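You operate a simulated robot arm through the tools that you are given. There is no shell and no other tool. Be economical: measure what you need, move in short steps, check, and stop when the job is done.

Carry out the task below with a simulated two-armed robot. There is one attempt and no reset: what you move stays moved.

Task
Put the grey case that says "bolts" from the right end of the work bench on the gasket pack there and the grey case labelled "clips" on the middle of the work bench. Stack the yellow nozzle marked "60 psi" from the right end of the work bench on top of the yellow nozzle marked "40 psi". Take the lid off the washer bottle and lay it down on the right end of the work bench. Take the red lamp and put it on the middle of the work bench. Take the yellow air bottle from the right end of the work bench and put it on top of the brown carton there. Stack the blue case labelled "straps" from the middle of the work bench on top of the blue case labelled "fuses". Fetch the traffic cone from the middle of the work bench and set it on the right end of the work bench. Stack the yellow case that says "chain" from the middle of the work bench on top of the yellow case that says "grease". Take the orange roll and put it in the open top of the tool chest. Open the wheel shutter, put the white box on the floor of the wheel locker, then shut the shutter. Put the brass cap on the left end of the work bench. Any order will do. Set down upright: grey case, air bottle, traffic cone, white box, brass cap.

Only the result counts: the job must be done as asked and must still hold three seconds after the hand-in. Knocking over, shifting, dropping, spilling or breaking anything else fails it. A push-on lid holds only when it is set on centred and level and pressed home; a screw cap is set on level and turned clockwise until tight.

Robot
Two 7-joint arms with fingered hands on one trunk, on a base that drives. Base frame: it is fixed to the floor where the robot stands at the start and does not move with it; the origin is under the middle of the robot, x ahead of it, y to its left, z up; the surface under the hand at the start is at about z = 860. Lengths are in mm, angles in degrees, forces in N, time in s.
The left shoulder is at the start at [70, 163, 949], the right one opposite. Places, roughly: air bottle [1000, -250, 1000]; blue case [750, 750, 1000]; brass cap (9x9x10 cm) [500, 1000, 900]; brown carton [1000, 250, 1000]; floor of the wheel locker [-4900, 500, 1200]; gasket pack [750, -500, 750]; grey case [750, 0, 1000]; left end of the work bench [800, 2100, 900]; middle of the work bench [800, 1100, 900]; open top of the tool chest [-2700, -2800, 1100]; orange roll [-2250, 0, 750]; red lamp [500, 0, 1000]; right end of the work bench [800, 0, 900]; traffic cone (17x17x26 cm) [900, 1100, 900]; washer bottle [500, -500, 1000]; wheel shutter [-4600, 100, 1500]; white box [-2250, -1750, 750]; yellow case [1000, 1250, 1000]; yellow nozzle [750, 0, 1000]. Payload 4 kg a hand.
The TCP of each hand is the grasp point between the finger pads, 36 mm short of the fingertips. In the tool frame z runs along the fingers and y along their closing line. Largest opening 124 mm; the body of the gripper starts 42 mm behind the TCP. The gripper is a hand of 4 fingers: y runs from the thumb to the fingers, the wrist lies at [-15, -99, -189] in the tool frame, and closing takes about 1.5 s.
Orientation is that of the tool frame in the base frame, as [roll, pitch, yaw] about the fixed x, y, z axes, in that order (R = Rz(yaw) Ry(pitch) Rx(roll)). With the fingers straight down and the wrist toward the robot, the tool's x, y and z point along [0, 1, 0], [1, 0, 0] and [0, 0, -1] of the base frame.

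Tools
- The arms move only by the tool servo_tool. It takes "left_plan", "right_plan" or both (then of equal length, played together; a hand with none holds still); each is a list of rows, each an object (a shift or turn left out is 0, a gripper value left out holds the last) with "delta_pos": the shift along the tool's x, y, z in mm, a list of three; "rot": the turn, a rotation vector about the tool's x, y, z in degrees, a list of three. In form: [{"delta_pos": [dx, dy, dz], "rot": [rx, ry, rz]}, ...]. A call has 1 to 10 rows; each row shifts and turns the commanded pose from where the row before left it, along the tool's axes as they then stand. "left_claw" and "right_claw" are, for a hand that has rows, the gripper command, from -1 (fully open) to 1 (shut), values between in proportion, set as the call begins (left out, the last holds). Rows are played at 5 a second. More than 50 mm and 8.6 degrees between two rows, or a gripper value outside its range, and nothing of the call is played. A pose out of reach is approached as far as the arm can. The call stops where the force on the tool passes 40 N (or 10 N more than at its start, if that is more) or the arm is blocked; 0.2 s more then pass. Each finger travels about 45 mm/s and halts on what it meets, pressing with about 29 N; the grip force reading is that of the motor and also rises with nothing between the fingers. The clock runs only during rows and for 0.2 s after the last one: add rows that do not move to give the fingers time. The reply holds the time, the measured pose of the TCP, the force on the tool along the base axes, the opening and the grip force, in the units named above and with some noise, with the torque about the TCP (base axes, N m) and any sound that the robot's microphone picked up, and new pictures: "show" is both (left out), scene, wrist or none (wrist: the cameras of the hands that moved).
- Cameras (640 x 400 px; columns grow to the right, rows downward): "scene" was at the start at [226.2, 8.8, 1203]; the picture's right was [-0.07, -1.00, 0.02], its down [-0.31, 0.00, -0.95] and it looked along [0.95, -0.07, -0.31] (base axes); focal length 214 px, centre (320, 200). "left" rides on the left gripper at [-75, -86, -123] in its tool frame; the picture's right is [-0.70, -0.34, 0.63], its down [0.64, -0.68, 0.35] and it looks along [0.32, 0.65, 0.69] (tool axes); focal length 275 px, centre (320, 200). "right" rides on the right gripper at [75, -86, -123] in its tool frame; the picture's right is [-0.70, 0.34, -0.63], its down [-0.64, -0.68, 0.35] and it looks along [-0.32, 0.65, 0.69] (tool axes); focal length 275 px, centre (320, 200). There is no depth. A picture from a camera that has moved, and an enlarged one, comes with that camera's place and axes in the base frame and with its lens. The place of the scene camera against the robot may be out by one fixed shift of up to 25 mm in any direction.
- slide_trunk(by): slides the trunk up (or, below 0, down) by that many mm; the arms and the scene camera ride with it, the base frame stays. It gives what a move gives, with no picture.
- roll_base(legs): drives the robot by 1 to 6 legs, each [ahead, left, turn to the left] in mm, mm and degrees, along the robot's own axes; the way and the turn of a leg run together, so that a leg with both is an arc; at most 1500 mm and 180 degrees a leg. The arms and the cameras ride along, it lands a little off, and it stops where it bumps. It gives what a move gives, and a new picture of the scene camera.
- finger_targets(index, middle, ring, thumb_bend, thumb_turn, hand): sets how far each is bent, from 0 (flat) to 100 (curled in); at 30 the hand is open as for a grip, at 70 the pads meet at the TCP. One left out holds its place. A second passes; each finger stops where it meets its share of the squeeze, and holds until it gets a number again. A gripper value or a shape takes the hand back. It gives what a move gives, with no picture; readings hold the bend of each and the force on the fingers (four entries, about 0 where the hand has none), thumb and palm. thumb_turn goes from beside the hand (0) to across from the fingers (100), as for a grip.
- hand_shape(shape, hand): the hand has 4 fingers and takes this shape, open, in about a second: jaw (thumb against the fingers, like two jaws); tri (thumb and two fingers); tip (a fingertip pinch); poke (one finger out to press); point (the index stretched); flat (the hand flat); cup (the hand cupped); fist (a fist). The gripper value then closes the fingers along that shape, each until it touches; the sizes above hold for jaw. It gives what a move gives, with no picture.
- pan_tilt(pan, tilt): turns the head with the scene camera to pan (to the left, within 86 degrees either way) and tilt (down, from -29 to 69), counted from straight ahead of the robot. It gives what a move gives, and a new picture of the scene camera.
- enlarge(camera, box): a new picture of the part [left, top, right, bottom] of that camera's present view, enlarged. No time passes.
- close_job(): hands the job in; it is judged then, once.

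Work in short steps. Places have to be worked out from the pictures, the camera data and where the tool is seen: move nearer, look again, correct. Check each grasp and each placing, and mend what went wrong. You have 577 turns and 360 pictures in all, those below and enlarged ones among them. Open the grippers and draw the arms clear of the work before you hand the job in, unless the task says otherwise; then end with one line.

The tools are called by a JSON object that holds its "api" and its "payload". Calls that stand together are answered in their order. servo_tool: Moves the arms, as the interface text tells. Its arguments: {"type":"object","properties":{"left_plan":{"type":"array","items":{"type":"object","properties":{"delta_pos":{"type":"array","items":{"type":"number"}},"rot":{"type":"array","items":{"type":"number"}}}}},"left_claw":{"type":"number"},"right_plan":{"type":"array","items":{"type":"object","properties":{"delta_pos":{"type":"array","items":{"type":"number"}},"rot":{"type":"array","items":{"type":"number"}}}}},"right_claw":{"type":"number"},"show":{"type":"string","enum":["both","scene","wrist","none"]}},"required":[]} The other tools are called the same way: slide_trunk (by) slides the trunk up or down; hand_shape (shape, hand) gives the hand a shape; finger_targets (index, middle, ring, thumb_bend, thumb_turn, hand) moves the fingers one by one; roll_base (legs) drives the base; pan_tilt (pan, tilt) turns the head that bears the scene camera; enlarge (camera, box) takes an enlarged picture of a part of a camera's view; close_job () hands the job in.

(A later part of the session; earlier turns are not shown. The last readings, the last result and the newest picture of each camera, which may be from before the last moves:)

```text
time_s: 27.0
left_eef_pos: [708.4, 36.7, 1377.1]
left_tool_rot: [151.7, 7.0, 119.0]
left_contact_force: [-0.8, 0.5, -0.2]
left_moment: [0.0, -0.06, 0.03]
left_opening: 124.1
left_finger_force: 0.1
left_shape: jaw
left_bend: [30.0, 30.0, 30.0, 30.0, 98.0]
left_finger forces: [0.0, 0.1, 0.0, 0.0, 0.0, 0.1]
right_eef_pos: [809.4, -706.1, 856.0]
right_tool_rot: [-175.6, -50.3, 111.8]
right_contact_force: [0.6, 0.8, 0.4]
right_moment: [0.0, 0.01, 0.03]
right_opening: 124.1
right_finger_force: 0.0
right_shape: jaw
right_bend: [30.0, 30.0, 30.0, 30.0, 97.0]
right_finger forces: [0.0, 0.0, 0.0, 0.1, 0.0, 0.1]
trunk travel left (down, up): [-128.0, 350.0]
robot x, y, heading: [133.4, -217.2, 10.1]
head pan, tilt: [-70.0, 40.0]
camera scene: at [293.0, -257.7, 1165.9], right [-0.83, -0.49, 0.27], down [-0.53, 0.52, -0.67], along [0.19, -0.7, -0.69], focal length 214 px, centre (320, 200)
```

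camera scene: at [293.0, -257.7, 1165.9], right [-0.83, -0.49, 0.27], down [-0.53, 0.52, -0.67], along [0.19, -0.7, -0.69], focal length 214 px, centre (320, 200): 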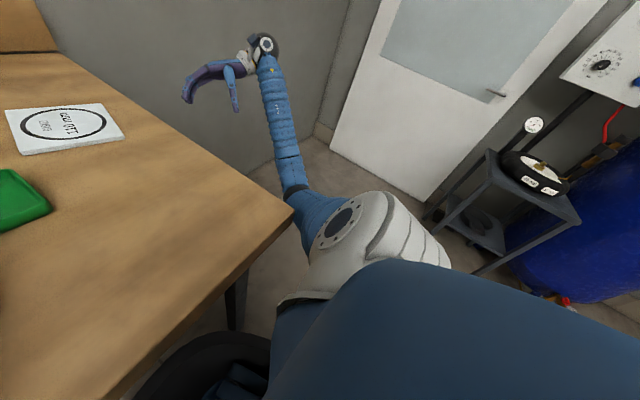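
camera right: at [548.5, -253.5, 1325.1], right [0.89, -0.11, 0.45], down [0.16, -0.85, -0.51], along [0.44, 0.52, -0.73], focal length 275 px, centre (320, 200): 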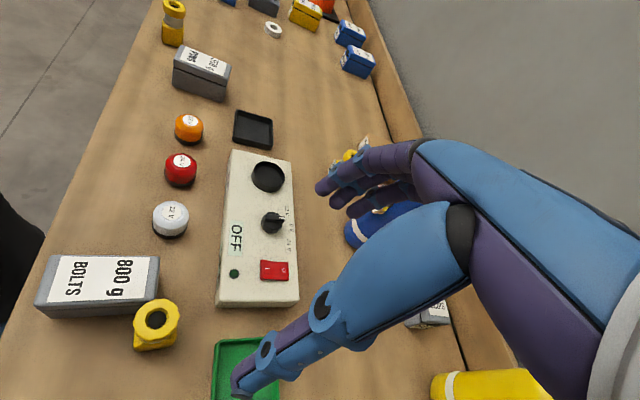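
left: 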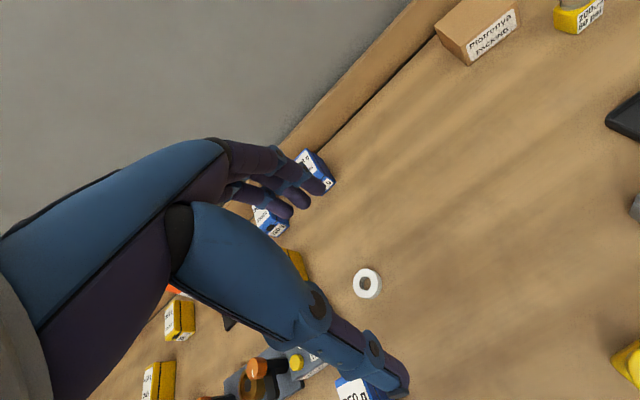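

Moving right works; continue until the arm is past the bench end.

{"api": "roll_base", "payload": {"legs": [[0, -170, 0]]}}

```text
time_s: 28.3
left_eef_pos: [763.7, -96.0, 1374.4]
left_tool_rot: [151.9, 6.9, 110.2]
left_contact_force: [0.4, 0.0, 0.0]
left_moment: [0.02, 0.01, 0.01]
left_opening: 124.0
left_finger_force: 0.0
left_shape: jaw
left_bend: [30.0, 30.0, 30.0, 30.0, 98.0]
left_finger forces: [0.1, 0.0, 0.1, 0.0, 0.1, 0.0]
right_eef_pos: [746.9, -845.7, 853.5]
right_tool_rot: [-175.5, -50.3, 102.7]
right_contact_force: [-0.8, -0.4, -0.5]
right_moment: [0.05, -0.02, -0.07]
right_opening: 124.1
right_finger_force: 0.0
right_shape: jaw
right_bend: [30.0, 30.0, 30.0, 30.0, 97.0]
right_finger forces: [0.0, 0.0, 0.0, 0.0, 0.1, 0.0]
trunk travel left (down, up): [-128.0, 350.0]
robot x, y, heading: [155.9, -256.2, 0.8]
head pan, tilt: [-70.0, 40.0]
stopped in leg 1: the robot was blocked; the commanded pose is now the measured one
camera scene: at [306.0, -321.1, 1165.1], right [-0.89, -0.36, 0.27], down [-0.44, 0.6, -0.67], along [0.08, -0.72, -0.69], focal length 214 px, centre (320, 200)
```

scene: 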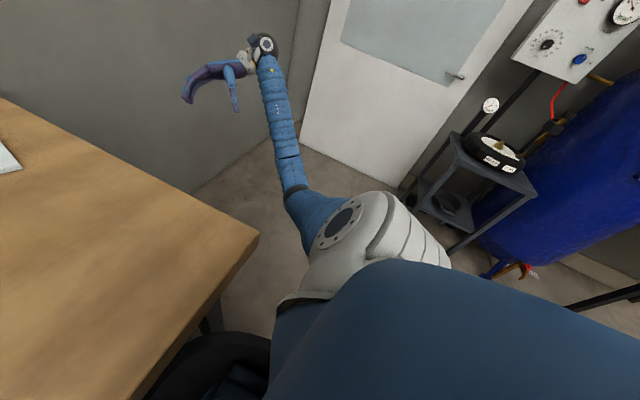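

The arm is clear of the bench end; now straight back.

{"api": "roll_base", "payload": {"legs": [[-300, 0, 0]]}}

```text
time_s: 30.3
left_eef_pos: [464.5, -99.5, 1375.3]
left_tool_rot: [151.7, 7.0, 110.4]
left_contact_force: [-0.4, -0.6, 0.9]
left_moment: [-0.02, 0.0, 0.01]
left_opening: 124.2
left_finger_force: 0.0
left_shape: jaw
left_bend: [30.0, 30.0, 30.0, 30.0, 98.0]
left_finger forces: [0.1, 0.1, 0.0, 0.1, 0.1, 0.1]
right_eef_pos: [451.1, -849.2, 856.4]
right_tool_rot: [-175.6, -50.2, 103.0]
right_contact_force: [0.3, -0.7, -0.2]
right_moment: [-0.01, -0.01, -0.02]
right_opening: 123.8
right_finger_force: 0.1
right_shape: jaw
right_bend: [30.0, 30.0, 30.0, 30.0, 97.0]
right_finger forces: [0.0, 0.1, 0.0, 0.1, 0.1, 0.0]
trunk travel left (down, up): [-128.0, 350.0]
robot x, y, heading: [-140.5, -264.6, 1.2]
head pan, tilt: [-70.0, 40.0]
camera scene: at [6.3, -326.4, 1165.6], right [-0.89, -0.36, 0.27], down [-0.44, 0.6, -0.67], along [0.08, -0.72, -0.69], focal length 214 px, centre (320, 200)
```

scene: 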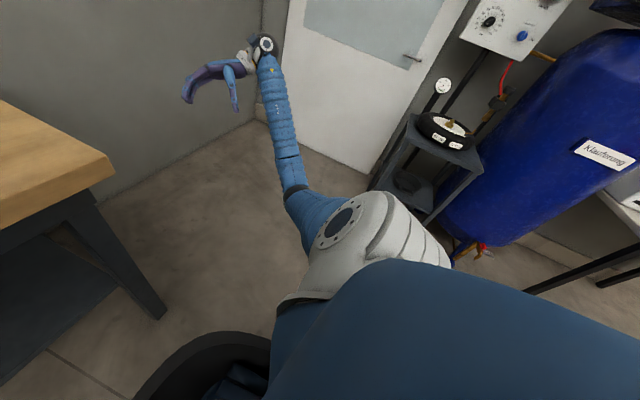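

Free. I back off more, raise the trunk so the elbows stay above bench height from now on, and look for the bottle.

{"api": "roll_base", "payload": {"legs": [[-400, 0, 0]]}}

{"api": "slide_trunk", "payload": {"by": 200}}

{"api": "pan_tilt", "payload": {"pan": 0, "tilt": 25}}

```text
time_s: 32.8
left_eef_pos: [73.8, -109.1, 1375.0]
left_tool_rot: [151.6, 7.1, 110.0]
left_contact_force: [0.1, -0.5, -0.3]
left_moment: [0.02, -0.01, -0.03]
left_opening: 124.2
left_finger_force: 0.0
left_shape: jaw
left_bend: [30.0, 30.0, 30.0, 30.0, 98.0]
left_finger forces: [0.0, 0.0, 0.0, 0.0, 0.1, 0.1]
right_eef_pos: [53.7, -858.8, 855.9]
right_tool_rot: [-175.6, -50.3, 102.7]
right_contact_force: [-0.8, 0.4, 0.2]
right_moment: [-0.02, 0.03, -0.04]
right_opening: 123.9
right_finger_force: 0.1
right_shape: jaw
right_bend: [30.0, 30.0, 30.0, 30.0, 97.0]
right_finger forces: [0.0, 0.0, 0.0, 0.1, 0.0, 0.0]
trunk travel left (down, up): [-128.0, 350.0]
robot x, y, heading: [-532.4, -269.6, 0.5]
head pan, tilt: [-70.0, 40.0]
camera scene: at [-386.4, -333.7, 1165.6], right [-0.9, -0.35, 0.27], down [-0.44, 0.6, -0.67], along [0.08, -0.72, -0.69], focal length 214 px, centre (320, 200)
```

scene: 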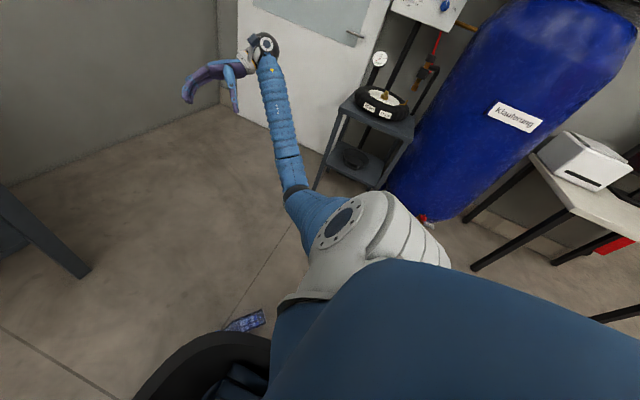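

```text
time_s: 34.9
left_eef_pos: [73.9, -109.0, 1575.1]
left_tool_rot: [151.8, 6.9, 110.1]
left_contact_force: [-0.5, 0.0, 0.4]
left_moment: [0.05, 0.03, 0.01]
left_opening: 124.0
left_finger_force: 0.1
left_shape: jaw
left_bend: [30.0, 30.0, 30.0, 30.0, 98.0]
left_finger forces: [0.0, 0.0, 0.0, 0.1, 0.0, 0.0]
right_eef_pos: [54.4, -859.6, 1055.8]
right_tool_rot: [-175.7, -50.3, 102.8]
right_contact_force: [-0.3, -0.3, 0.3]
right_moment: [0.01, -0.01, -0.03]
right_opening: 124.1
right_finger_force: 0.0
right_shape: jaw
right_bend: [30.0, 30.0, 30.0, 30.0, 97.0]
right_finger forces: [0.1, 0.0, 0.0, 0.0, 0.0, 0.0]
trunk travel left (down, up): [-328.0, 150.0]
robot x, y, heading: [-536.4, -269.0, 0.7]
head pan, tilt: [-70.0, 40.0]
```

```text
time_s: 36.3
left_eef_pos: [73.7, -109.3, 1575.5]
left_tool_rot: [151.7, 7.0, 109.9]
left_contact_force: [-0.1, 1.1, -0.9]
left_moment: [-0.03, 0.01, 0.0]
left_opening: 124.0
left_finger_force: 0.1
left_shape: jaw
left_bend: [30.0, 30.0, 30.0, 30.0, 98.0]
left_finger forces: [0.0, 0.0, 0.0, 0.0, 0.0, 0.0]
right_eef_pos: [54.2, -860.0, 1055.6]
right_tool_rot: [-175.7, -50.2, 102.8]
right_contact_force: [0.9, 0.3, -0.3]
right_moment: [-0.01, -0.02, 0.03]
right_opening: 124.0
right_finger_force: 0.2
right_shape: jaw
right_bend: [30.0, 30.0, 30.0, 30.0, 97.0]
right_finger forces: [0.1, 0.1, 0.1, 0.0, 0.0, 0.0]
trunk travel left (down, up): [-328.0, 150.0]
robot x, y, heading: [-534.1, -269.0, 0.7]
head pan, tilt: [0.0, 25.0]
camera scene: at [-419.9, -254.4, 1413.3], right [0.01, -1.0, 0.0], down [-0.47, -0.01, -0.88], along [0.88, 0.01, -0.47], focal length 214 px, centre (320, 200)
```

scene: 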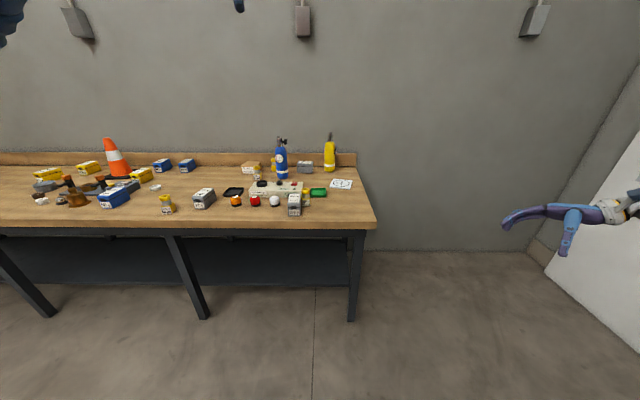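

Something blue-ish lay on the floor to the robot's right; I look at it.

{"api": "pan_tilt", "payload": {"pan": -55, "tilt": 50}}

{"api": "pan_tilt", "payload": {"pan": 0, "tilt": 60}}

```text
time_s: 37.6
left_eef_pos: [72.7, -109.8, 1575.1]
left_tool_rot: [151.8, 6.9, 110.1]
left_contact_force: [-0.3, -0.2, 0.5]
left_moment: [0.02, -0.03, 0.02]
left_opening: 123.9
left_finger_force: 0.1
left_shape: jaw
left_bend: [30.0, 30.0, 30.0, 30.0, 98.0]
left_finger forces: [0.0, 0.0, 0.0, 0.0, 0.1, 0.0]
right_eef_pos: [54.5, -860.4, 1052.8]
right_tool_rot: [-175.6, -50.3, 102.7]
right_contact_force: [0.4, -0.2, 1.0]
right_moment: [-0.02, -0.03, -0.03]
right_opening: 123.8
right_finger_force: 0.1
right_shape: jaw
right_bend: [30.0, 30.0, 30.0, 30.0, 97.0]
right_finger forces: [0.0, 0.0, 0.1, 0.1, 0.1, 0.0]
trunk travel left (down, up): [-328.0, 150.0]
robot x, y, heading: [-534.3, -272.1, 0.7]
head pan, tilt: [-55.0, 50.0]
camera scene: at [-469.0, -318.0, 1378.5], right [-0.81, -0.58, 0.05], down [-0.48, 0.62, -0.62], along [0.33, -0.52, -0.79], focal length 214 px, centre (320, 200)
```

scene: 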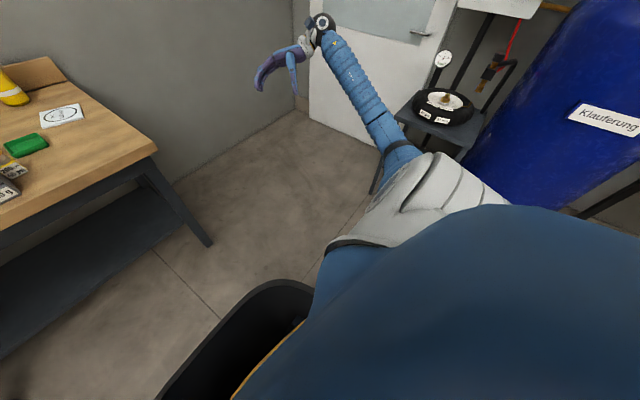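

```text
time_s: 38.8
left_eef_pos: [73.0, -110.4, 1576.1]
left_tool_rot: [151.8, 6.9, 110.0]
left_contact_force: [0.2, 0.4, 0.4]
left_moment: [-0.02, -0.01, -0.01]
left_opening: 123.9
left_finger_force: 0.1
left_shape: jaw
left_bend: [30.0, 30.0, 30.0, 30.0, 98.0]
left_finger forces: [0.1, 0.0, 0.0, 0.0, 0.0, 0.1]
right_eef_pos: [54.3, -860.5, 1055.0]
right_tool_rot: [-175.6, -50.3, 102.6]
right_contact_force: [0.2, -0.4, 0.3]
right_moment: [0.01, -0.01, -0.01]
right_opening: 123.8
right_finger_force: 0.0
right_shape: jaw
right_bend: [30.0, 30.0, 30.0, 30.0, 97.0]
right_finger forces: [0.0, 0.0, 0.0, 0.1, 0.0, 0.0]
trunk travel left (down, up): [-328.0, 150.0]
robot x, y, heading: [-537.5, -271.5, 0.5]
head pan, tilt: [0.0, 60.0]
camera scene: at [-448.1, -254.7, 1364.7], right [0.01, -1.0, 0.0], down [-0.89, -0.01, -0.45], along [0.45, 0.01, -0.89], focal length 214 px, centre (320, 200)
```

scene: 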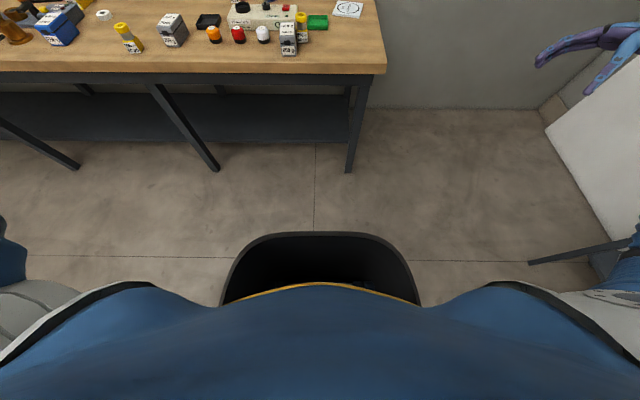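

Not visible from here; the base may hide it. I back off a bit more and look down.

{"api": "roll_base", "payload": {"legs": [[-450, 0, 0]]}}

{"api": "pan_tilt", "payload": {"pan": -25, "tilt": 40}}

```text
time_s: 41.5
left_eef_pos: [-378.1, -117.6, 1575.5]
left_tool_rot: [151.7, 6.9, 109.8]
left_contact_force: [0.4, 0.1, -0.4]
left_moment: [-0.03, -0.02, 0.0]
left_opening: 123.9
left_finger_force: 0.0
left_shape: jaw
left_bend: [30.0, 30.0, 30.0, 30.0, 98.0]
left_finger forces: [0.1, 0.1, 0.1, 0.0, 0.0, 0.0]
right_eef_pos: [-401.5, -868.1, 1054.9]
right_tool_rot: [-175.7, -50.3, 102.5]
right_contact_force: [-0.1, -0.2, 0.6]
right_moment: [0.0, 0.02, -0.04]
right_opening: 124.0
right_finger_force: 0.0
right_shape: jaw
right_bend: [30.0, 30.0, 30.0, 30.0, 97.0]
right_finger forces: [0.0, 0.0, 0.1, 0.0, 0.0, 0.1]
trunk travel left (down, up): [-328.0, 150.0]
robot x, y, heading: [-987.2, -276.9, 0.4]
head pan, tilt: [0.0, 60.0]
camera scene: at [-900.0, -259.6, 1364.8], right [0.01, -1.0, 0.0], down [-0.89, -0.01, -0.45], along [0.45, 0.0, -0.89], focal length 214 px, centre (320, 200)
```

scene: 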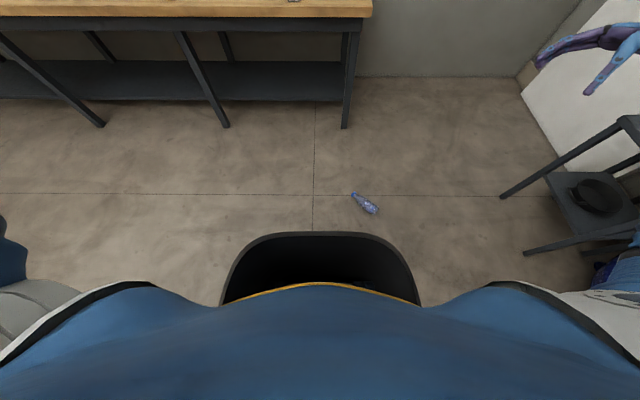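

```text
time_s: 42.4
left_eef_pos: [-376.4, -117.7, 1574.4]
left_tool_rot: [151.8, 7.1, 109.6]
left_contact_force: [-1.2, -0.8, -0.7]
left_moment: [-0.02, -0.01, 0.01]
left_opening: 123.8
left_finger_force: 0.1
left_shape: jaw
left_bend: [30.0, 30.0, 30.0, 30.0, 98.0]
left_finger forces: [0.0, 0.1, 0.0, 0.0, 0.1, 0.1]
right_eef_pos: [-400.1, -869.1, 1055.1]
right_tool_rot: [-175.6, -50.3, 102.5]
right_contact_force: [-0.3, 0.0, -0.3]
right_moment: [-0.02, -0.02, 0.0]
right_opening: 124.1
right_finger_force: 0.1
right_shape: jaw
right_bend: [30.0, 30.0, 30.0, 30.0, 97.0]
right_finger forces: [0.0, 0.0, 0.1, 0.0, 0.0, 0.0]
trunk travel left (down, up): [-328.0, 150.0]
robot x, y, heading: [-986.4, -277.2, 0.3]
head pan, tilt: [-25.0, 40.0]
camera scene: at [-887.0, -295.3, 1390.8], right [-0.42, -0.91, 0.02], down [-0.63, 0.27, -0.73], along [0.66, -0.32, -0.68], focal length 214 px, centre (320, 200)
```

scene: 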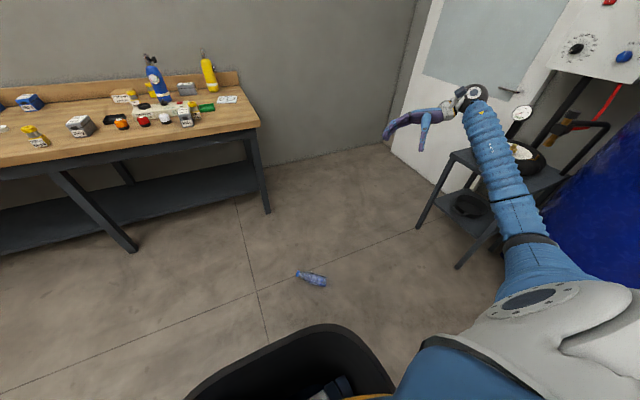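

The bottle lies at about [-249,-553] on the floor, cap pointing to (+x,+y), apparently intact. I'll restore it upright later at its place. First I level both hands again.

{"api": "servo_tool", "payload": {"left_plan": [{"rot": [7.05, 0, 0]}, {"rot": [7.05, 0, 0]}, {"rot": [7.05, 0, 0]}, {"rot": [7.05, 0, 0]}, {"rot": [0, 7, 0]}, {}, {}], "right_plan": [{"rot": [-4.3, 0, 0]}, {"rot": [0, -8.4, 0]}, {"rot": [0, -8.4, 0]}, {"rot": [0, -8.4, 0]}, {"rot": [0, -8.4, 0]}, {"rot": [0, -8.4, 0]}, {"rot": [0, -8.3, 0]}], "show": "none"}}

{"api": "roll_base", "payload": {"legs": [[30, -276, 0], [0, 0, -20]]}}

```text
time_s: 44.0
left_eef_pos: [-377.5, -117.9, 1575.6]
left_tool_rot: [179.9, -0.1, 109.8]
left_contact_force: [-0.3, 0.4, -0.2]
left_moment: [0.01, 0.01, 0.02]
left_opening: 124.0
left_finger_force: 0.0
left_shape: jaw
left_bend: [30.0, 30.0, 30.0, 30.0, 98.0]
left_finger forces: [0.1, 0.1, 0.0, 0.0, 0.0, 0.0]
right_eef_pos: [-399.8, -868.3, 1055.6]
right_tool_rot: [-180.0, 0.3, 102.4]
right_contact_force: [0.3, 0.0, -0.3]
right_moment: [0.0, -0.02, -0.01]
right_opening: 124.1
right_finger_force: 0.0
right_shape: jaw
right_bend: [30.0, 30.0, 30.0, 30.0, 97.0]
right_finger forces: [0.0, 0.1, 0.0, 0.0, 0.0, 0.0]
trunk travel left (down, up): [-328.0, 150.0]
robot x, y, heading: [-981.0, -271.3, 0.5]
head pan, tilt: [-25.0, 40.0]
```

```text
time_s: 47.0
left_eef_pos: [-327.0, -612.8, 1574.5]
left_tool_rot: [180.0, -0.2, 89.4]
left_contact_force: [-0.3, 0.0, 0.5]
left_moment: [0.02, -0.01, -0.03]
left_opening: 124.2
left_finger_force: 0.0
left_shape: jaw
left_bend: [30.0, 30.0, 30.0, 30.0, 98.0]
left_finger forces: [0.0, 0.1, 0.0, 0.0, 0.1, 0.1]
right_eef_pos: [-609.1, -1308.2, 1054.5]
right_tool_rot: [-179.9, 0.0, 82.3]
right_contact_force: [0.5, -1.7, 0.9]
right_moment: [0.04, 0.0, 0.03]
right_opening: 124.1
right_finger_force: 0.1
right_shape: jaw
right_bend: [30.0, 30.0, 30.0, 30.0, 97.0]
right_finger forces: [0.1, 0.1, 0.0, 0.0, 0.0, 0.0]
trunk travel left (down, up): [-328.0, 150.0]
robot x, y, heading: [-950.4, -546.8, -20.1]
head pan, tilt: [-25.0, 40.0]
camera scene: at [-872.7, -598.2, 1390.8], right [-0.71, -0.71, 0.02], down [-0.49, 0.47, -0.73], along [0.51, -0.53, -0.68], focal length 214 px, centre (320, 200)
```

scene: 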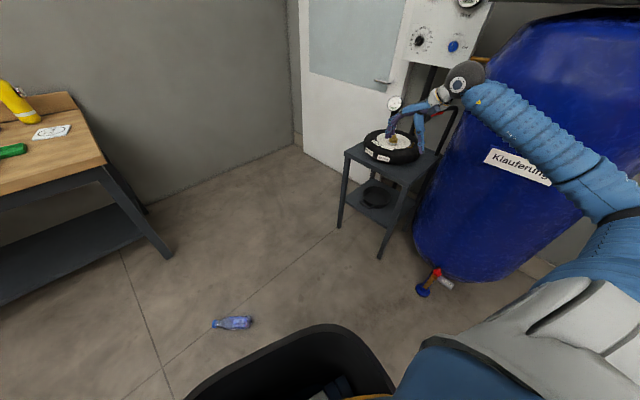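

Bottle pose now consistent: base ≈[-305,-635], cap ≈[-171,-487]. I place the left hand above it with yaw 48°, and lower the trunk.

{"api": "servo_tool", "payload": {"left_plan": [{"delta_pos": [18, 38, 0]}, {"delta_pos": [18, 38, 0]}, {"rot": [0, 0, 8.3]}, {"rot": [0, 0, 8.3]}, {"rot": [0, 0, 8.3]}, {"rot": [0, 0, 8.3]}, {"rot": [0, 0, 8.3]}], "show": "none"}}

{"api": "slide_trunk", "payload": {"by": -328}}

{"api": "servo_tool", "payload": {"left_plan": [{"delta_pos": [0, 0, 50]}, {"delta_pos": [0, 0, 50]}, {"delta_pos": [0, 0, 50]}, {"delta_pos": [0, 0, 50]}, {"delta_pos": [0, 0, 50]}, {"delta_pos": [0, 0, 50]}, {"delta_pos": [0, 0, 50]}, {"delta_pos": [0, 0, 50]}, {"delta_pos": [0, 0, 50]}, {"delta_pos": [0, 0, 50]}], "show": "both"}}

```text
time_s: 48.6
left_eef_pos: [-249.9, -576.4, 1575.6]
left_tool_rot: [-180.0, -0.1, 47.7]
left_contact_force: [0.2, 0.3, -0.1]
left_moment: [-0.07, 0.0, -0.02]
left_opening: 123.8
left_finger_force: 0.1
left_shape: jaw
left_bend: [30.0, 30.0, 30.0, 30.0, 98.0]
left_finger forces: [0.0, 0.1, 0.0, 0.1, 0.0, 0.0]
right_eef_pos: [-609.7, -1306.8, 1054.1]
right_tool_rot: [-179.9, -0.1, 82.1]
right_contact_force: [-0.1, -0.6, 0.8]
right_moment: [0.01, -0.01, 0.0]
right_opening: 124.0
right_finger_force: 0.1
right_shape: jaw
right_bend: [30.0, 30.0, 30.0, 30.0, 97.0]
right_finger forces: [0.1, 0.0, 0.0, 0.1, 0.0, 0.1]
trunk travel left (down, up): [-328.0, 150.0]
robot x, y, heading: [-954.5, -547.9, -19.8]
head pan, tilt: [-25.0, 40.0]
```

```text
time_s: 51.9
left_eef_pos: [-251.4, -575.9, 1248.2]
left_tool_rot: [180.0, 0.0, 47.9]
left_contact_force: [0.4, -0.1, -0.1]
left_moment: [0.01, -0.03, 0.01]
left_opening: 124.1
left_finger_force: 0.2
left_shape: jaw
left_bend: [30.0, 30.0, 30.0, 30.0, 98.0]
left_finger forces: [0.0, 0.0, 0.0, 0.0, 0.0, 0.0]
right_eef_pos: [-610.6, -1305.3, 728.4]
right_tool_rot: [-179.9, 0.1, 82.2]
right_contact_force: [0.3, -0.6, 0.0]
right_moment: [0.03, -0.06, 0.02]
right_opening: 124.0
right_finger_force: 0.1
right_shape: jaw
right_bend: [30.0, 30.0, 30.0, 30.0, 97.0]
right_finger forces: [0.1, 0.0, 0.0, 0.1, 0.1, 0.1]
trunk travel left (down, up): [0.0, 478.0]
robot x, y, heading: [-952.7, -546.2, -19.7]
head pan, tilt: [-25.0, 40.0]
```

```text
time_s: 54.1
left_eef_pos: [-251.4, -574.6, 747.1]
left_tool_rot: [179.9, -0.1, 48.0]
left_contact_force: [0.2, -0.4, 0.4]
left_moment: [0.02, -0.02, -0.02]
left_opening: 124.0
left_finger_force: 0.0
left_shape: jaw
left_bend: [30.0, 30.0, 30.0, 30.0, 98.0]
left_finger forces: [0.1, 0.0, 0.0, 0.0, 0.0, 0.1]
right_eef_pos: [-608.4, -1307.6, 726.3]
right_tool_rot: [-180.0, 0.0, 82.2]
right_contact_force: [-0.7, -0.5, -0.4]
right_moment: [0.01, 0.01, 0.0]
right_opening: 124.0
right_finger_force: 0.1
right_shape: jaw
right_bend: [30.0, 30.0, 30.0, 30.0, 97.0]
right_finger forces: [0.0, 0.0, 0.1, 0.0, 0.1, 0.1]
trunk travel left (down, up): [0.0, 478.0]
robot x, y, heading: [-949.7, -545.9, -20.1]
head pan, tilt: [-25.0, 40.0]
camera scene: at [-699.9, -659.9, 959.6], right [-0.65, -0.73, 0.22], down [-0.75, 0.56, -0.36], along [0.14, -0.39, -0.91], focal length 214 px, centre (320, 200)
camera left: at [-363.5, -573.5, 869.7], right [-0.72, -0.29, -0.63], down [-0.07, 0.94, -0.34], along [0.69, -0.2, -0.69], focal length 275 px, centre (320, 200)
```

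scene: 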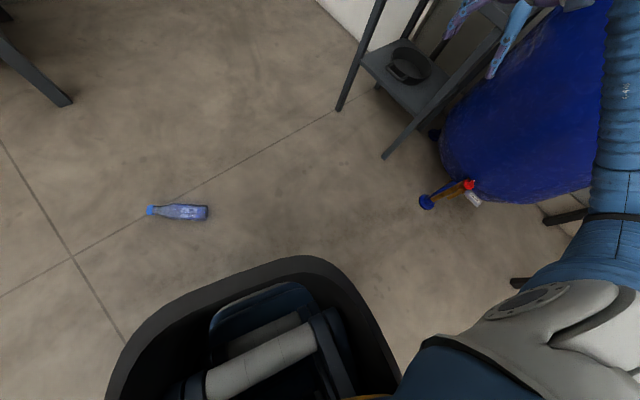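
left: 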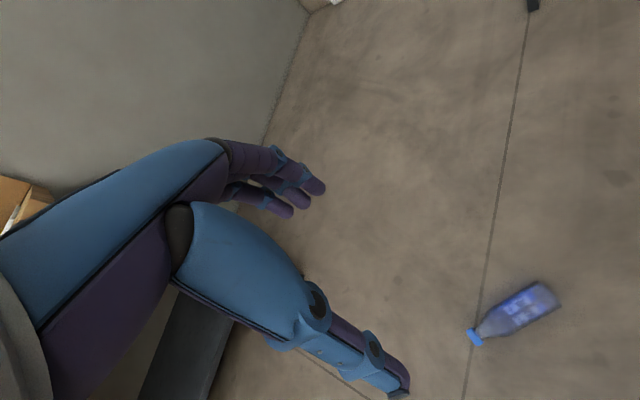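

Wrist camera puts the bottle at base [-334,-650] to cap [-192,-498] (Ø≈68). I shift to the grasp point and go down further.

{"api": "servo_tool", "payload": {"left_plan": [{"delta_pos": [-31, -9, 0]}, {"delta_pos": [0, 0, 50]}, {"delta_pos": [0, 0, 50]}, {"delta_pos": [0, 0, 50]}, {"delta_pos": [0, 0, 50]}, {"delta_pos": [0, 0, 50]}, {"delta_pos": [0, 0, 50]}, {"delta_pos": [0, 0, 50]}, {"delta_pos": [0, 0, 50]}, {"delta_pos": [0, 0, 50]}], "show": "wrist"}}

```text
time_s: 56.3
left_eef_pos: [-276.8, -589.2, 296.9]
left_tool_rot: [-179.9, -0.1, 47.8]
left_contact_force: [0.6, 0.0, -1.0]
left_moment: [-0.01, -0.03, 0.0]
left_opening: 124.0
left_finger_force: 0.0
left_shape: jaw
left_bend: [30.0, 30.0, 30.0, 30.0, 98.0]
left_finger forces: [0.0, 0.0, 0.0, 0.0, 0.1, 0.0]
right_eef_pos: [-609.6, -1307.3, 726.7]
right_tool_rot: [-180.0, 0.0, 82.2]
right_contact_force: [-0.5, 0.4, -1.0]
right_moment: [0.01, -0.01, -0.01]
right_opening: 124.1
right_finger_force: 0.1
right_shape: jaw
right_bend: [30.0, 30.0, 30.0, 30.0, 97.0]
right_finger forces: [0.0, 0.0, 0.0, 0.0, 0.0, 0.0]
trunk travel left (down, up): [0.0, 478.0]
robot x, y, heading: [-957.0, -546.6, -19.8]
head pan, tilt: [-25.0, 40.0]
camera left: at [-389.7, -588.7, 420.0], right [-0.72, -0.29, -0.64], down [-0.07, 0.94, -0.34], along [0.69, -0.2, -0.69], focal length 275 px, centre (320, 200)
```

left: 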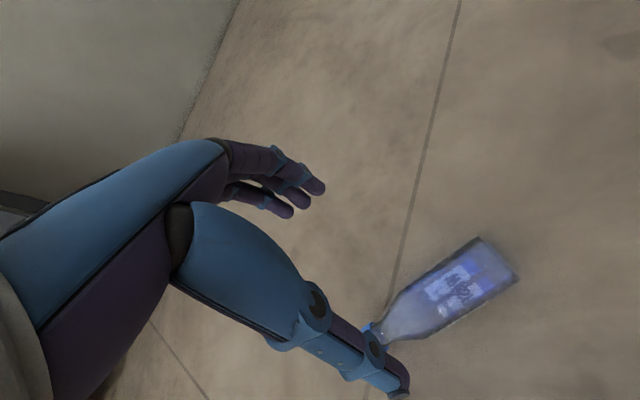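

Refined: I need +18 mm across and then down to 90 mm.

{"api": "servo_tool", "payload": {"left_plan": [{"delta_pos": [8, 18, 0], "rot": [0, 0, 2]}, {"delta_pos": [0, 0, 50]}, {"delta_pos": [0, 0, 50]}, {"delta_pos": [0, 0, 50]}, {"delta_pos": [0, 0, 45]}], "show": "wrist"}}

```text
time_s: 57.5
left_eef_pos: [-257.7, -596.6, 99.3]
left_tool_rot: [-180.0, 0.0, 45.9]
left_contact_force: [-0.5, 0.4, -1.1]
left_moment: [-0.03, -0.05, -0.02]
left_opening: 124.1
left_finger_force: 0.1
left_shape: jaw
left_bend: [30.0, 30.0, 30.0, 30.0, 98.0]
left_finger forces: [0.1, 0.1, 0.1, 0.1, 0.0, 0.1]
right_eef_pos: [-609.8, -1306.2, 726.6]
right_tool_rot: [-180.0, 0.1, 82.2]
right_contact_force: [-0.5, -0.3, -0.9]
right_moment: [0.03, -0.01, 0.0]
right_opening: 124.1
right_finger_force: 0.1
right_shape: jaw
right_bend: [30.0, 30.0, 30.0, 30.0, 97.0]
right_finger forces: [0.0, 0.0, 0.0, 0.0, 0.1, 0.0]
trunk travel left (down, up): [0.0, 478.0]
robot x, y, heading: [-955.0, -548.1, -20.0]
head pan, tilt: [-25.0, 40.0]
camera left: at [-370.1, -591.8, 224.1], right [-0.73, -0.26, -0.64], down [-0.04, 0.94, -0.34], along [0.69, -0.22, -0.69], focal length 275 px, centre (320, 200)
```

left: 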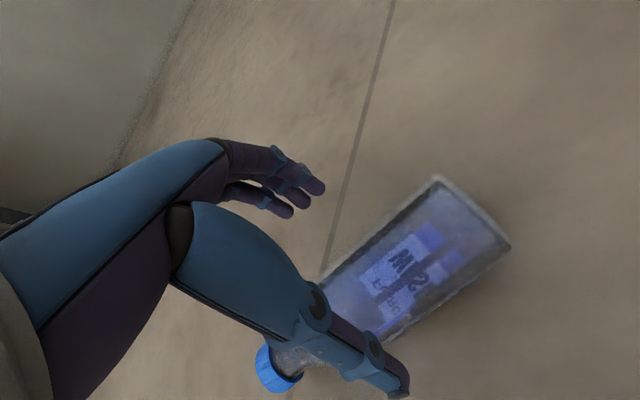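

Small correction (-12 mm, +2.5° yaw), then descend and close.

{"api": "servo_tool", "payload": {"left_plan": [{"delta_pos": [0, -12, 0], "rot": [0, 0, -2.5]}, {"delta_pos": [0, 0, 28]}, {"delta_pos": [0, 0, 28]}], "show": "none"}}

{"api": "servo_tool", "payload": {"left_plan": [{}, {}, {}, {}, {}, {}, {}, {}], "left_claw": 1, "show": "wrist"}}

```text
time_s: 58.3
left_eef_pos: [-267.4, -590.5, 46.3]
left_tool_rot: [-180.0, -0.1, 48.4]
left_contact_force: [-0.4, 0.2, -0.5]
left_moment: [-0.05, -0.04, 0.0]
left_opening: 124.3
left_finger_force: 0.1
left_shape: jaw
left_bend: [30.0, 30.0, 30.0, 30.0, 98.0]
left_finger forces: [0.0, 0.1, 0.1, 0.0, 0.1, 0.1]
right_eef_pos: [-609.6, -1306.8, 727.0]
right_tool_rot: [-179.9, 0.1, 82.1]
right_contact_force: [0.2, -0.6, 0.4]
right_moment: [0.01, -0.01, 0.01]
right_opening: 124.0
right_finger_force: 0.0
right_shape: jaw
right_bend: [30.0, 30.0, 30.0, 30.0, 97.0]
right_finger forces: [0.1, 0.1, 0.1, 0.0, 0.0, 0.1]
trunk travel left (down, up): [0.0, 478.0]
robot x, y, heading: [-955.4, -547.5, -19.6]
head pan, tilt: [-25.0, 40.0]
```

```text
time_s: 60.1
left_eef_pos: [-266.6, -590.3, 46.3]
left_tool_rot: [180.0, -0.1, 48.4]
left_contact_force: [-1.0, 1.2, 1.9]
left_moment: [0.04, 0.08, -0.03]
left_opening: 79.1
left_finger_force: 28.4
left_shape: jaw
left_bend: [39.0, 43.0, 41.0, 50.0, 99.0]
left_finger forces: [16.4, 8.4, 3.8, 0.1, 31.0, 0.0]
right_eef_pos: [-609.1, -1308.0, 725.3]
right_tool_rot: [-179.8, 0.1, 82.2]
right_contact_force: [0.5, -0.5, 0.5]
right_moment: [-0.03, 0.02, 0.0]
right_opening: 124.0
right_finger_force: 0.1
right_shape: jaw
right_bend: [30.0, 30.0, 30.0, 30.0, 97.0]
right_finger forces: [0.0, 0.0, 0.1, 0.0, 0.0, 0.0]
trunk travel left (down, up): [0.0, 478.0]
robot x, y, heading: [-954.3, -546.5, -19.8]
head pan, tilt: [-25.0, 40.0]
camera left: at [-379.6, -589.6, 170.2], right [-0.71, -0.3, -0.63], down [-0.08, 0.94, -0.34], along [0.7, -0.19, -0.69], focal length 275 px, centre (320, 200)
```

left: 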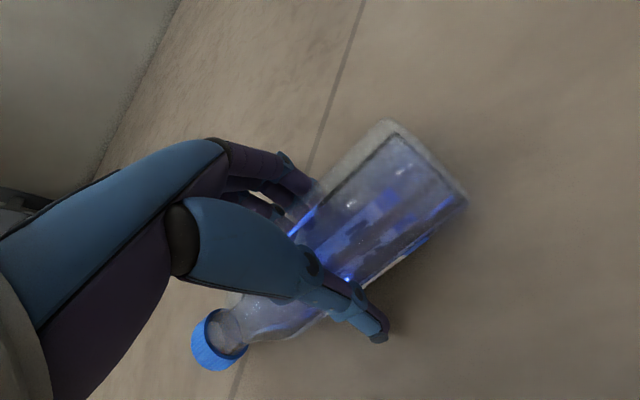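

Gripped (opening 79 mm). Lift it and raise the trunk.

{"api": "servo_tool", "payload": {"left_plan": [{"delta_pos": [0, 0, -20]}, {"delta_pos": [0, 0, -50]}, {"delta_pos": [0, 0, -50]}, {"delta_pos": [0, 0, -50]}, {"delta_pos": [0, 0, -50]}, {"delta_pos": [0, 0, -50]}, {"delta_pos": [0, 0, -50]}, {"delta_pos": [0, 0, -50]}, {"delta_pos": [0, 0, -50]}, {"delta_pos": [0, 0, -50]}], "show": "wrist"}}

{"api": "slide_trunk", "payload": {"by": 325}}

```text
time_s: 62.3
left_eef_pos: [-268.4, -591.4, 515.1]
left_tool_rot: [-180.0, -0.2, 48.4]
left_contact_force: [0.3, 0.5, -3.7]
left_moment: [-0.01, 0.07, 0.01]
left_opening: 79.5
left_finger_force: 29.6
left_shape: jaw
left_bend: [39.0, 43.0, 41.0, 51.0, 99.0]
left_finger forces: [17.3, 9.1, 4.4, 0.0, 29.9, 0.0]
right_eef_pos: [-609.6, -1307.2, 726.6]
right_tool_rot: [-180.0, 0.1, 82.2]
right_contact_force: [-0.6, 0.2, 0.5]
right_moment: [-0.01, 0.01, 0.0]
right_opening: 124.0
right_finger_force: 0.0
right_shape: jaw
right_bend: [30.0, 30.0, 30.0, 30.0, 97.0]
right_finger forces: [0.1, 0.0, 0.1, 0.1, 0.1, 0.0]
trunk travel left (down, up): [0.0, 478.0]
robot x, y, heading: [-954.0, -547.4, -20.1]
head pan, tilt: [-25.0, 40.0]
camera left: at [-380.2, -591.0, 639.9], right [-0.71, -0.3, -0.63], down [-0.08, 0.94, -0.34], along [0.7, -0.19, -0.69], focal length 275 px, centre (320, 200)
```

left: 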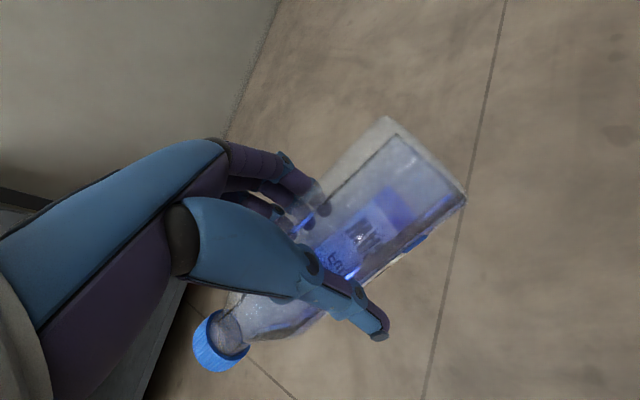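

```text
time_s: 65.5
left_eef_pos: [-267.1, -591.0, 840.6]
left_tool_rot: [-179.9, -0.1, 48.4]
left_contact_force: [-0.4, 0.6, -3.0]
left_moment: [0.02, 0.01, 0.01]
left_opening: 79.0
left_finger_force: 29.4
left_shape: jaw
left_bend: [39.0, 43.0, 41.0, 51.0, 99.0]
left_finger forces: [17.5, 9.0, 4.3, 0.0, 29.9, 0.0]
right_eef_pos: [-609.2, -1308.1, 1051.4]
right_tool_rot: [-179.9, 0.0, 82.1]
right_contact_force: [-0.1, 0.0, 0.6]
right_moment: [0.0, 0.02, 0.0]
right_opening: 124.2
right_finger_force: 0.0
right_shape: jaw
right_bend: [30.0, 30.0, 30.0, 30.0, 97.0]
right_finger forces: [0.0, 0.1, 0.0, 0.1, 0.0, 0.1]
trunk travel left (down, up): [-325.0, 153.0]
robot x, y, heading: [-955.5, -547.0, -19.8]
head pan, tilt: [-25.0, 40.0]
```

Held firmly and light (~3 N). Now tilt the hand so the bottle comes upright (cap up), in steps.

{"api": "servo_tool", "payload": {"left_plan": [{"delta_pos": [0, 0, -40]}, {"delta_pos": [0, 0, -40]}, {"rot": [0, 8.5, 0]}, {"rot": [0, 8.5, 0]}, {"rot": [0, 8.5, 0]}, {"rot": [0, 8.5, 0]}, {"rot": [0, 8.5, 0]}], "show": "none"}}

{"api": "servo_tool", "payload": {"left_plan": [{"rot": [-5, 6.5, 0]}, {"rot": [-5, 6.5, 0]}, {"rot": [-5, 6.5, 0]}, {"rot": [-5, 6.5, 0]}, {"rot": [-5, 6.5, 0]}], "show": "both"}}

```text
time_s: 67.1
left_eef_pos: [-267.7, -590.5, 920.0]
left_tool_rot: [179.9, -42.7, 48.4]
left_contact_force: [0.0, -0.5, -2.9]
left_moment: [0.04, -0.01, -0.01]
left_opening: 79.4
left_finger_force: 28.6
left_shape: jaw
left_bend: [39.0, 43.0, 41.0, 51.0, 98.0]
left_finger forces: [17.6, 8.8, 4.1, 0.1, 29.9, 0.0]
right_eef_pos: [-608.5, -1307.3, 1051.1]
right_tool_rot: [-180.0, 0.0, 82.1]
right_contact_force: [0.1, -0.2, 0.1]
right_moment: [0.0, 0.0, -0.01]
right_opening: 123.8
right_finger_force: 0.1
right_shape: jaw
right_bend: [30.0, 30.0, 30.0, 30.0, 97.0]
right_finger forces: [0.0, 0.1, 0.0, 0.1, 0.1, 0.1]
trunk travel left (down, up): [-325.0, 153.0]
robot x, y, heading: [-951.8, -546.8, -19.8]
head pan, tilt: [-25.0, 40.0]
```

```text
time_s: 68.3
left_eef_pos: [-266.3, -590.0, 922.1]
left_tool_rot: [133.4, -72.9, 72.1]
left_contact_force: [0.3, -0.4, -2.2]
left_moment: [0.04, 0.07, 0.01]
left_opening: 79.4
left_finger_force: 29.0
left_shape: jaw
left_bend: [39.0, 43.0, 41.0, 51.0, 98.0]
left_finger forces: [17.2, 8.6, 4.0, 0.0, 30.5, 0.0]
right_eef_pos: [-609.8, -1307.4, 1051.8]
right_tool_rot: [-179.9, 0.2, 82.2]
right_contact_force: [-0.1, -0.6, 0.3]
right_moment: [0.01, 0.02, 0.02]
right_opening: 123.9
right_finger_force: 0.0
right_shape: jaw
right_bend: [30.0, 30.0, 30.0, 30.0, 97.0]
right_finger forces: [0.0, 0.0, 0.0, 0.1, 0.0, 0.0]
trunk travel left (down, up): [-325.0, 153.0]
robot x, y, heading: [-951.5, -546.6, -20.0]
head pan, tilt: [-25.0, 40.0]
camera scene: at [-871.7, -597.5, 1387.8], right [-0.71, -0.71, 0.02], down [-0.5, 0.47, -0.73], along [0.51, -0.53, -0.68], focal length 214 px, centre (320, 200)
camera left: at [-419.5, -586.2, 857.4], right [0.36, 0.35, -0.87], down [0.07, 0.91, 0.4], along [0.93, -0.2, 0.3], focal length 275 px, centre (320, 200)
```

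scene: 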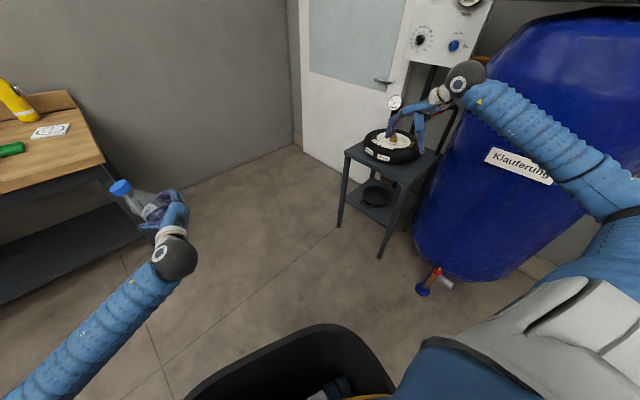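
left: 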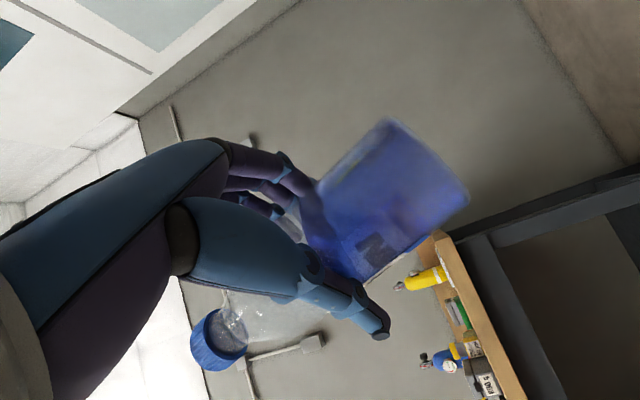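

Works well. Finish making the bottle vertical, raise it, and turn the base to heading 0.

{"api": "servo_tool", "payload": {"left_plan": [{"rot": [0, 5.9, 6.2]}, {"rot": [0, 5.8, 6.2]}, {"delta_pos": [45, 0, 0]}, {"delta_pos": [45, 0, 0]}, {"delta_pos": [30, 0, 0]}], "show": "none"}}

{"api": "roll_base", "payload": {"legs": [[0, 0, 20]]}}

```text
time_s: 69.5
left_eef_pos: [-267.3, -590.7, 1041.4]
left_tool_rot: [-145.0, -89.9, -9.4]
left_contact_force: [-0.7, 0.0, -3.1]
left_moment: [-0.01, 0.03, 0.01]
left_opening: 79.6
left_finger_force: 28.7
left_shape: jaw
left_bend: [39.0, 43.0, 41.0, 51.0, 98.0]
left_finger forces: [17.4, 8.6, 3.9, 0.0, 30.1, 0.0]
right_eef_pos: [-608.3, -1305.8, 1051.1]
right_tool_rot: [-179.8, 0.1, 82.3]
right_contact_force: [0.5, -0.7, -0.3]
right_moment: [0.02, 0.02, 0.01]
right_opening: 124.0
right_finger_force: 0.1
right_shape: jaw
right_bend: [30.0, 30.0, 30.0, 30.0, 97.0]
right_finger forces: [0.1, 0.0, 0.0, 0.1, 0.0, 0.0]
trunk travel left (down, up): [-325.0, 153.0]
robot x, y, heading: [-954.6, -549.0, -19.7]
head pan, tilt: [-25.0, 40.0]
```

```text
time_s: 71.0
left_eef_pos: [-292.8, -356.5, 1041.2]
left_tool_rot: [165.5, -89.8, 59.9]
left_contact_force: [0.5, 0.4, -2.7]
left_moment: [-0.03, 0.08, 0.01]
left_opening: 79.5
left_finger_force: 29.0
left_shape: jaw
left_bend: [39.0, 43.0, 41.0, 51.0, 98.0]
left_finger forces: [17.4, 8.6, 3.9, 0.0, 30.0, 0.1]
right_eef_pos: [-371.3, -1144.7, 1053.2]
right_tool_rot: [-179.9, 0.0, 102.0]
right_contact_force: [0.5, 0.1, -0.6]
right_moment: [0.01, 0.03, 0.01]
right_opening: 124.1
right_finger_force: 0.2
right_shape: jaw
right_bend: [30.0, 30.0, 30.0, 30.0, 97.0]
right_finger forces: [0.1, 0.0, 0.0, 0.0, 0.0, 0.0]
trunk travel left (down, up): [-325.0, 153.0]
robot x, y, heading: [-954.7, -549.8, -0.1]
head pan, tilt: [-25.0, 40.0]
camera scene: at [-853.4, -568.4, 1387.8], right [-0.42, -0.91, 0.02], down [-0.63, 0.27, -0.73], along [0.66, -0.32, -0.68], focal length 214 px, centre (320, 200)
```

scene: 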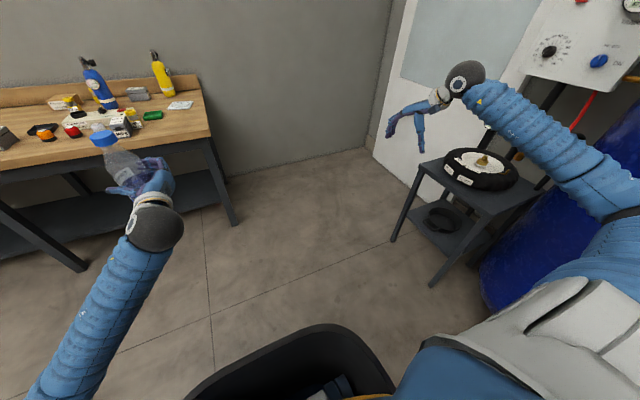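

The bottle is vertical. Drive toward its old spot (TCP target [542,-445]), first most of the way.

{"api": "roll_base", "payload": {"legs": [[0, -88, 0], [700, 0, 0]]}}

{"api": "pan_tilt", "payload": {"pan": 0, "tilt": 35}}

```text
time_s: 75.5
left_eef_pos: [415.3, -448.2, 1040.6]
left_tool_rot: [-169.6, -89.8, 34.7]
left_contact_force: [0.3, -0.2, -2.5]
left_moment: [0.02, 0.04, -0.01]
left_opening: 79.6
left_finger_force: 28.9
left_shape: jaw
left_bend: [39.0, 43.0, 41.0, 51.0, 98.0]
left_finger forces: [17.5, 8.6, 3.9, 0.0, 30.1, 0.1]
right_eef_pos: [331.3, -1237.6, 1051.1]
right_tool_rot: [-179.9, 0.0, 101.7]
right_contact_force: [0.6, -0.5, -0.1]
right_moment: [-0.01, 0.01, 0.01]
right_opening: 124.1
right_finger_force: 0.1
right_shape: jaw
right_bend: [30.0, 30.0, 30.0, 30.0, 97.0]
right_finger forces: [0.0, 0.0, 0.1, 0.0, 0.0, 0.0]
trunk travel left (down, up): [-325.0, 153.0]
robot x, y, heading: [-246.7, -637.5, -0.3]
head pan, tilt: [-25.0, 40.0]
camera scene: at [-146.8, -658.4, 1387.7], right [-0.43, -0.9, 0.02], down [-0.62, 0.28, -0.73], along [0.65, -0.33, -0.68], focal length 214 px, centre (320, 200)
```

scene: 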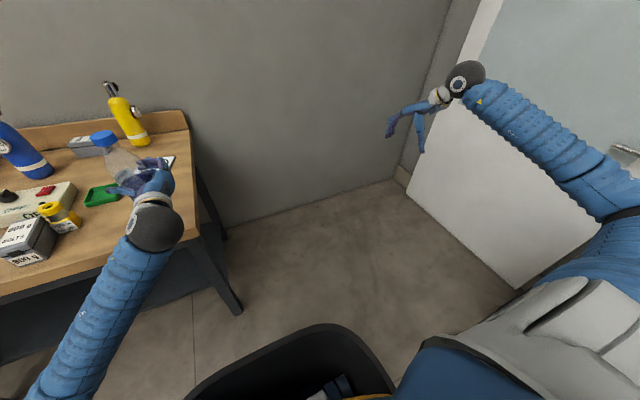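

```text
time_s: 76.4
left_eef_pos: [415.4, -448.6, 1039.9]
left_tool_rot: [172.1, -89.7, 53.0]
left_contact_force: [-0.2, -0.3, -4.2]
left_moment: [-0.02, 0.05, 0.0]
left_opening: 79.4
left_finger_force: 28.8
left_shape: jaw
left_bend: [39.0, 43.0, 41.0, 51.0, 98.0]
left_finger forces: [17.4, 8.6, 4.0, 0.1, 30.1, 0.0]
right_eef_pos: [330.8, -1237.5, 1052.1]
right_tool_rot: [180.0, 0.0, 101.8]
right_contact_force: [0.2, -0.2, 0.1]
right_moment: [0.03, 0.03, -0.01]
right_opening: 124.1
right_finger_force: 0.0
right_shape: jaw
right_bend: [30.0, 30.0, 30.0, 30.0, 97.0]
right_finger forces: [0.1, 0.0, 0.0, 0.0, 0.0, 0.1]
trunk travel left (down, up): [-325.0, 153.0]
robot x, y, heading: [-246.4, -635.5, -0.5]
head pan, tilt: [0.0, 35.0]
camera scene: at [-135.9, -622.6, 1394.7], right [-0.01, -1.0, 0.0], down [-0.62, 0.0, -0.78], along [0.78, -0.01, -0.62], focal length 214 px, centre (320, 200)
```

scene: 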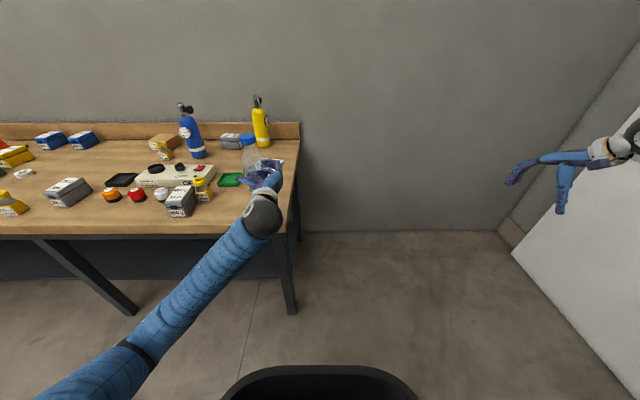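

Forearm stays in front of the bench edge. Drive the last 127 mm.

{"api": "roll_base", "payload": {"legs": [[127, 3, 0]]}}

{"api": "enlarge", "payload": {"camera": "left", "box": [0, 0, 640, 400]}}

```text
time_s: 77.7
left_eef_pos: [541.6, -447.7, 1039.7]
left_tool_rot: [148.3, -89.8, 76.6]
left_contact_force: [0.4, -0.2, -3.6]
left_moment: [0.02, 0.06, 0.05]
left_opening: 79.4
left_finger_force: 28.7
left_shape: jaw
left_bend: [39.0, 43.0, 41.0, 51.0, 98.0]
left_finger forces: [17.5, 8.6, 3.9, 0.0, 29.9, 0.0]
right_eef_pos: [456.3, -1237.2, 1050.0]
right_tool_rot: [-179.9, 0.0, 101.6]
right_contact_force: [0.3, 0.5, 0.6]
right_moment: [-0.02, -0.01, -0.01]
right_opening: 124.3
right_finger_force: 0.1
right_shape: jaw
right_bend: [30.0, 30.0, 30.0, 30.0, 97.0]
right_finger forces: [0.1, 0.1, 0.0, 0.0, 0.0, 0.0]
trunk travel left (down, up): [-325.0, 153.0]
robot x, y, heading: [-120.1, -636.9, -0.6]
head pan, tilt: [0.0, 35.0]
camera scene: at [-7.8, -620.6, 1394.5], right [-0.01, -1.0, 0.0], down [-0.62, 0.01, -0.78], along [0.78, -0.01, -0.62], focal length 214 px, centre (320, 200)
```

scene: 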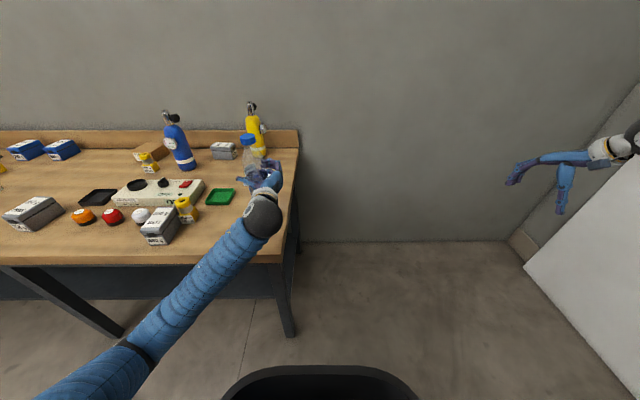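

```text
1.00 times, centred on (320, 200) of left (not enlarged: the box is as wide or as high as the picture)
camera zoom: at [395.6, -474.9, 965.8], right [0.21, 0.68, -0.7], down [-0.24, 0.73, 0.64], along [0.95, 0.03, 0.31], focal length 275 px, centre (320, 200)
```

zoom: 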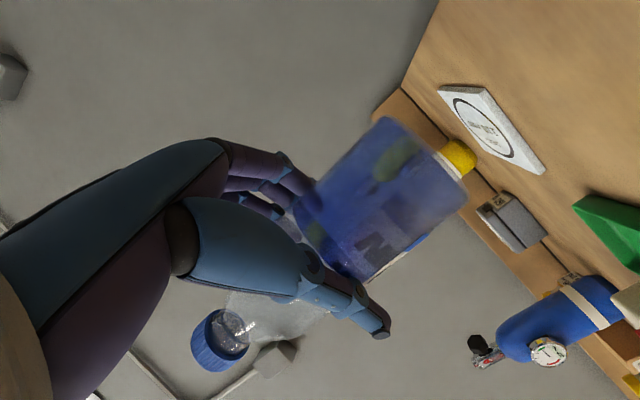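

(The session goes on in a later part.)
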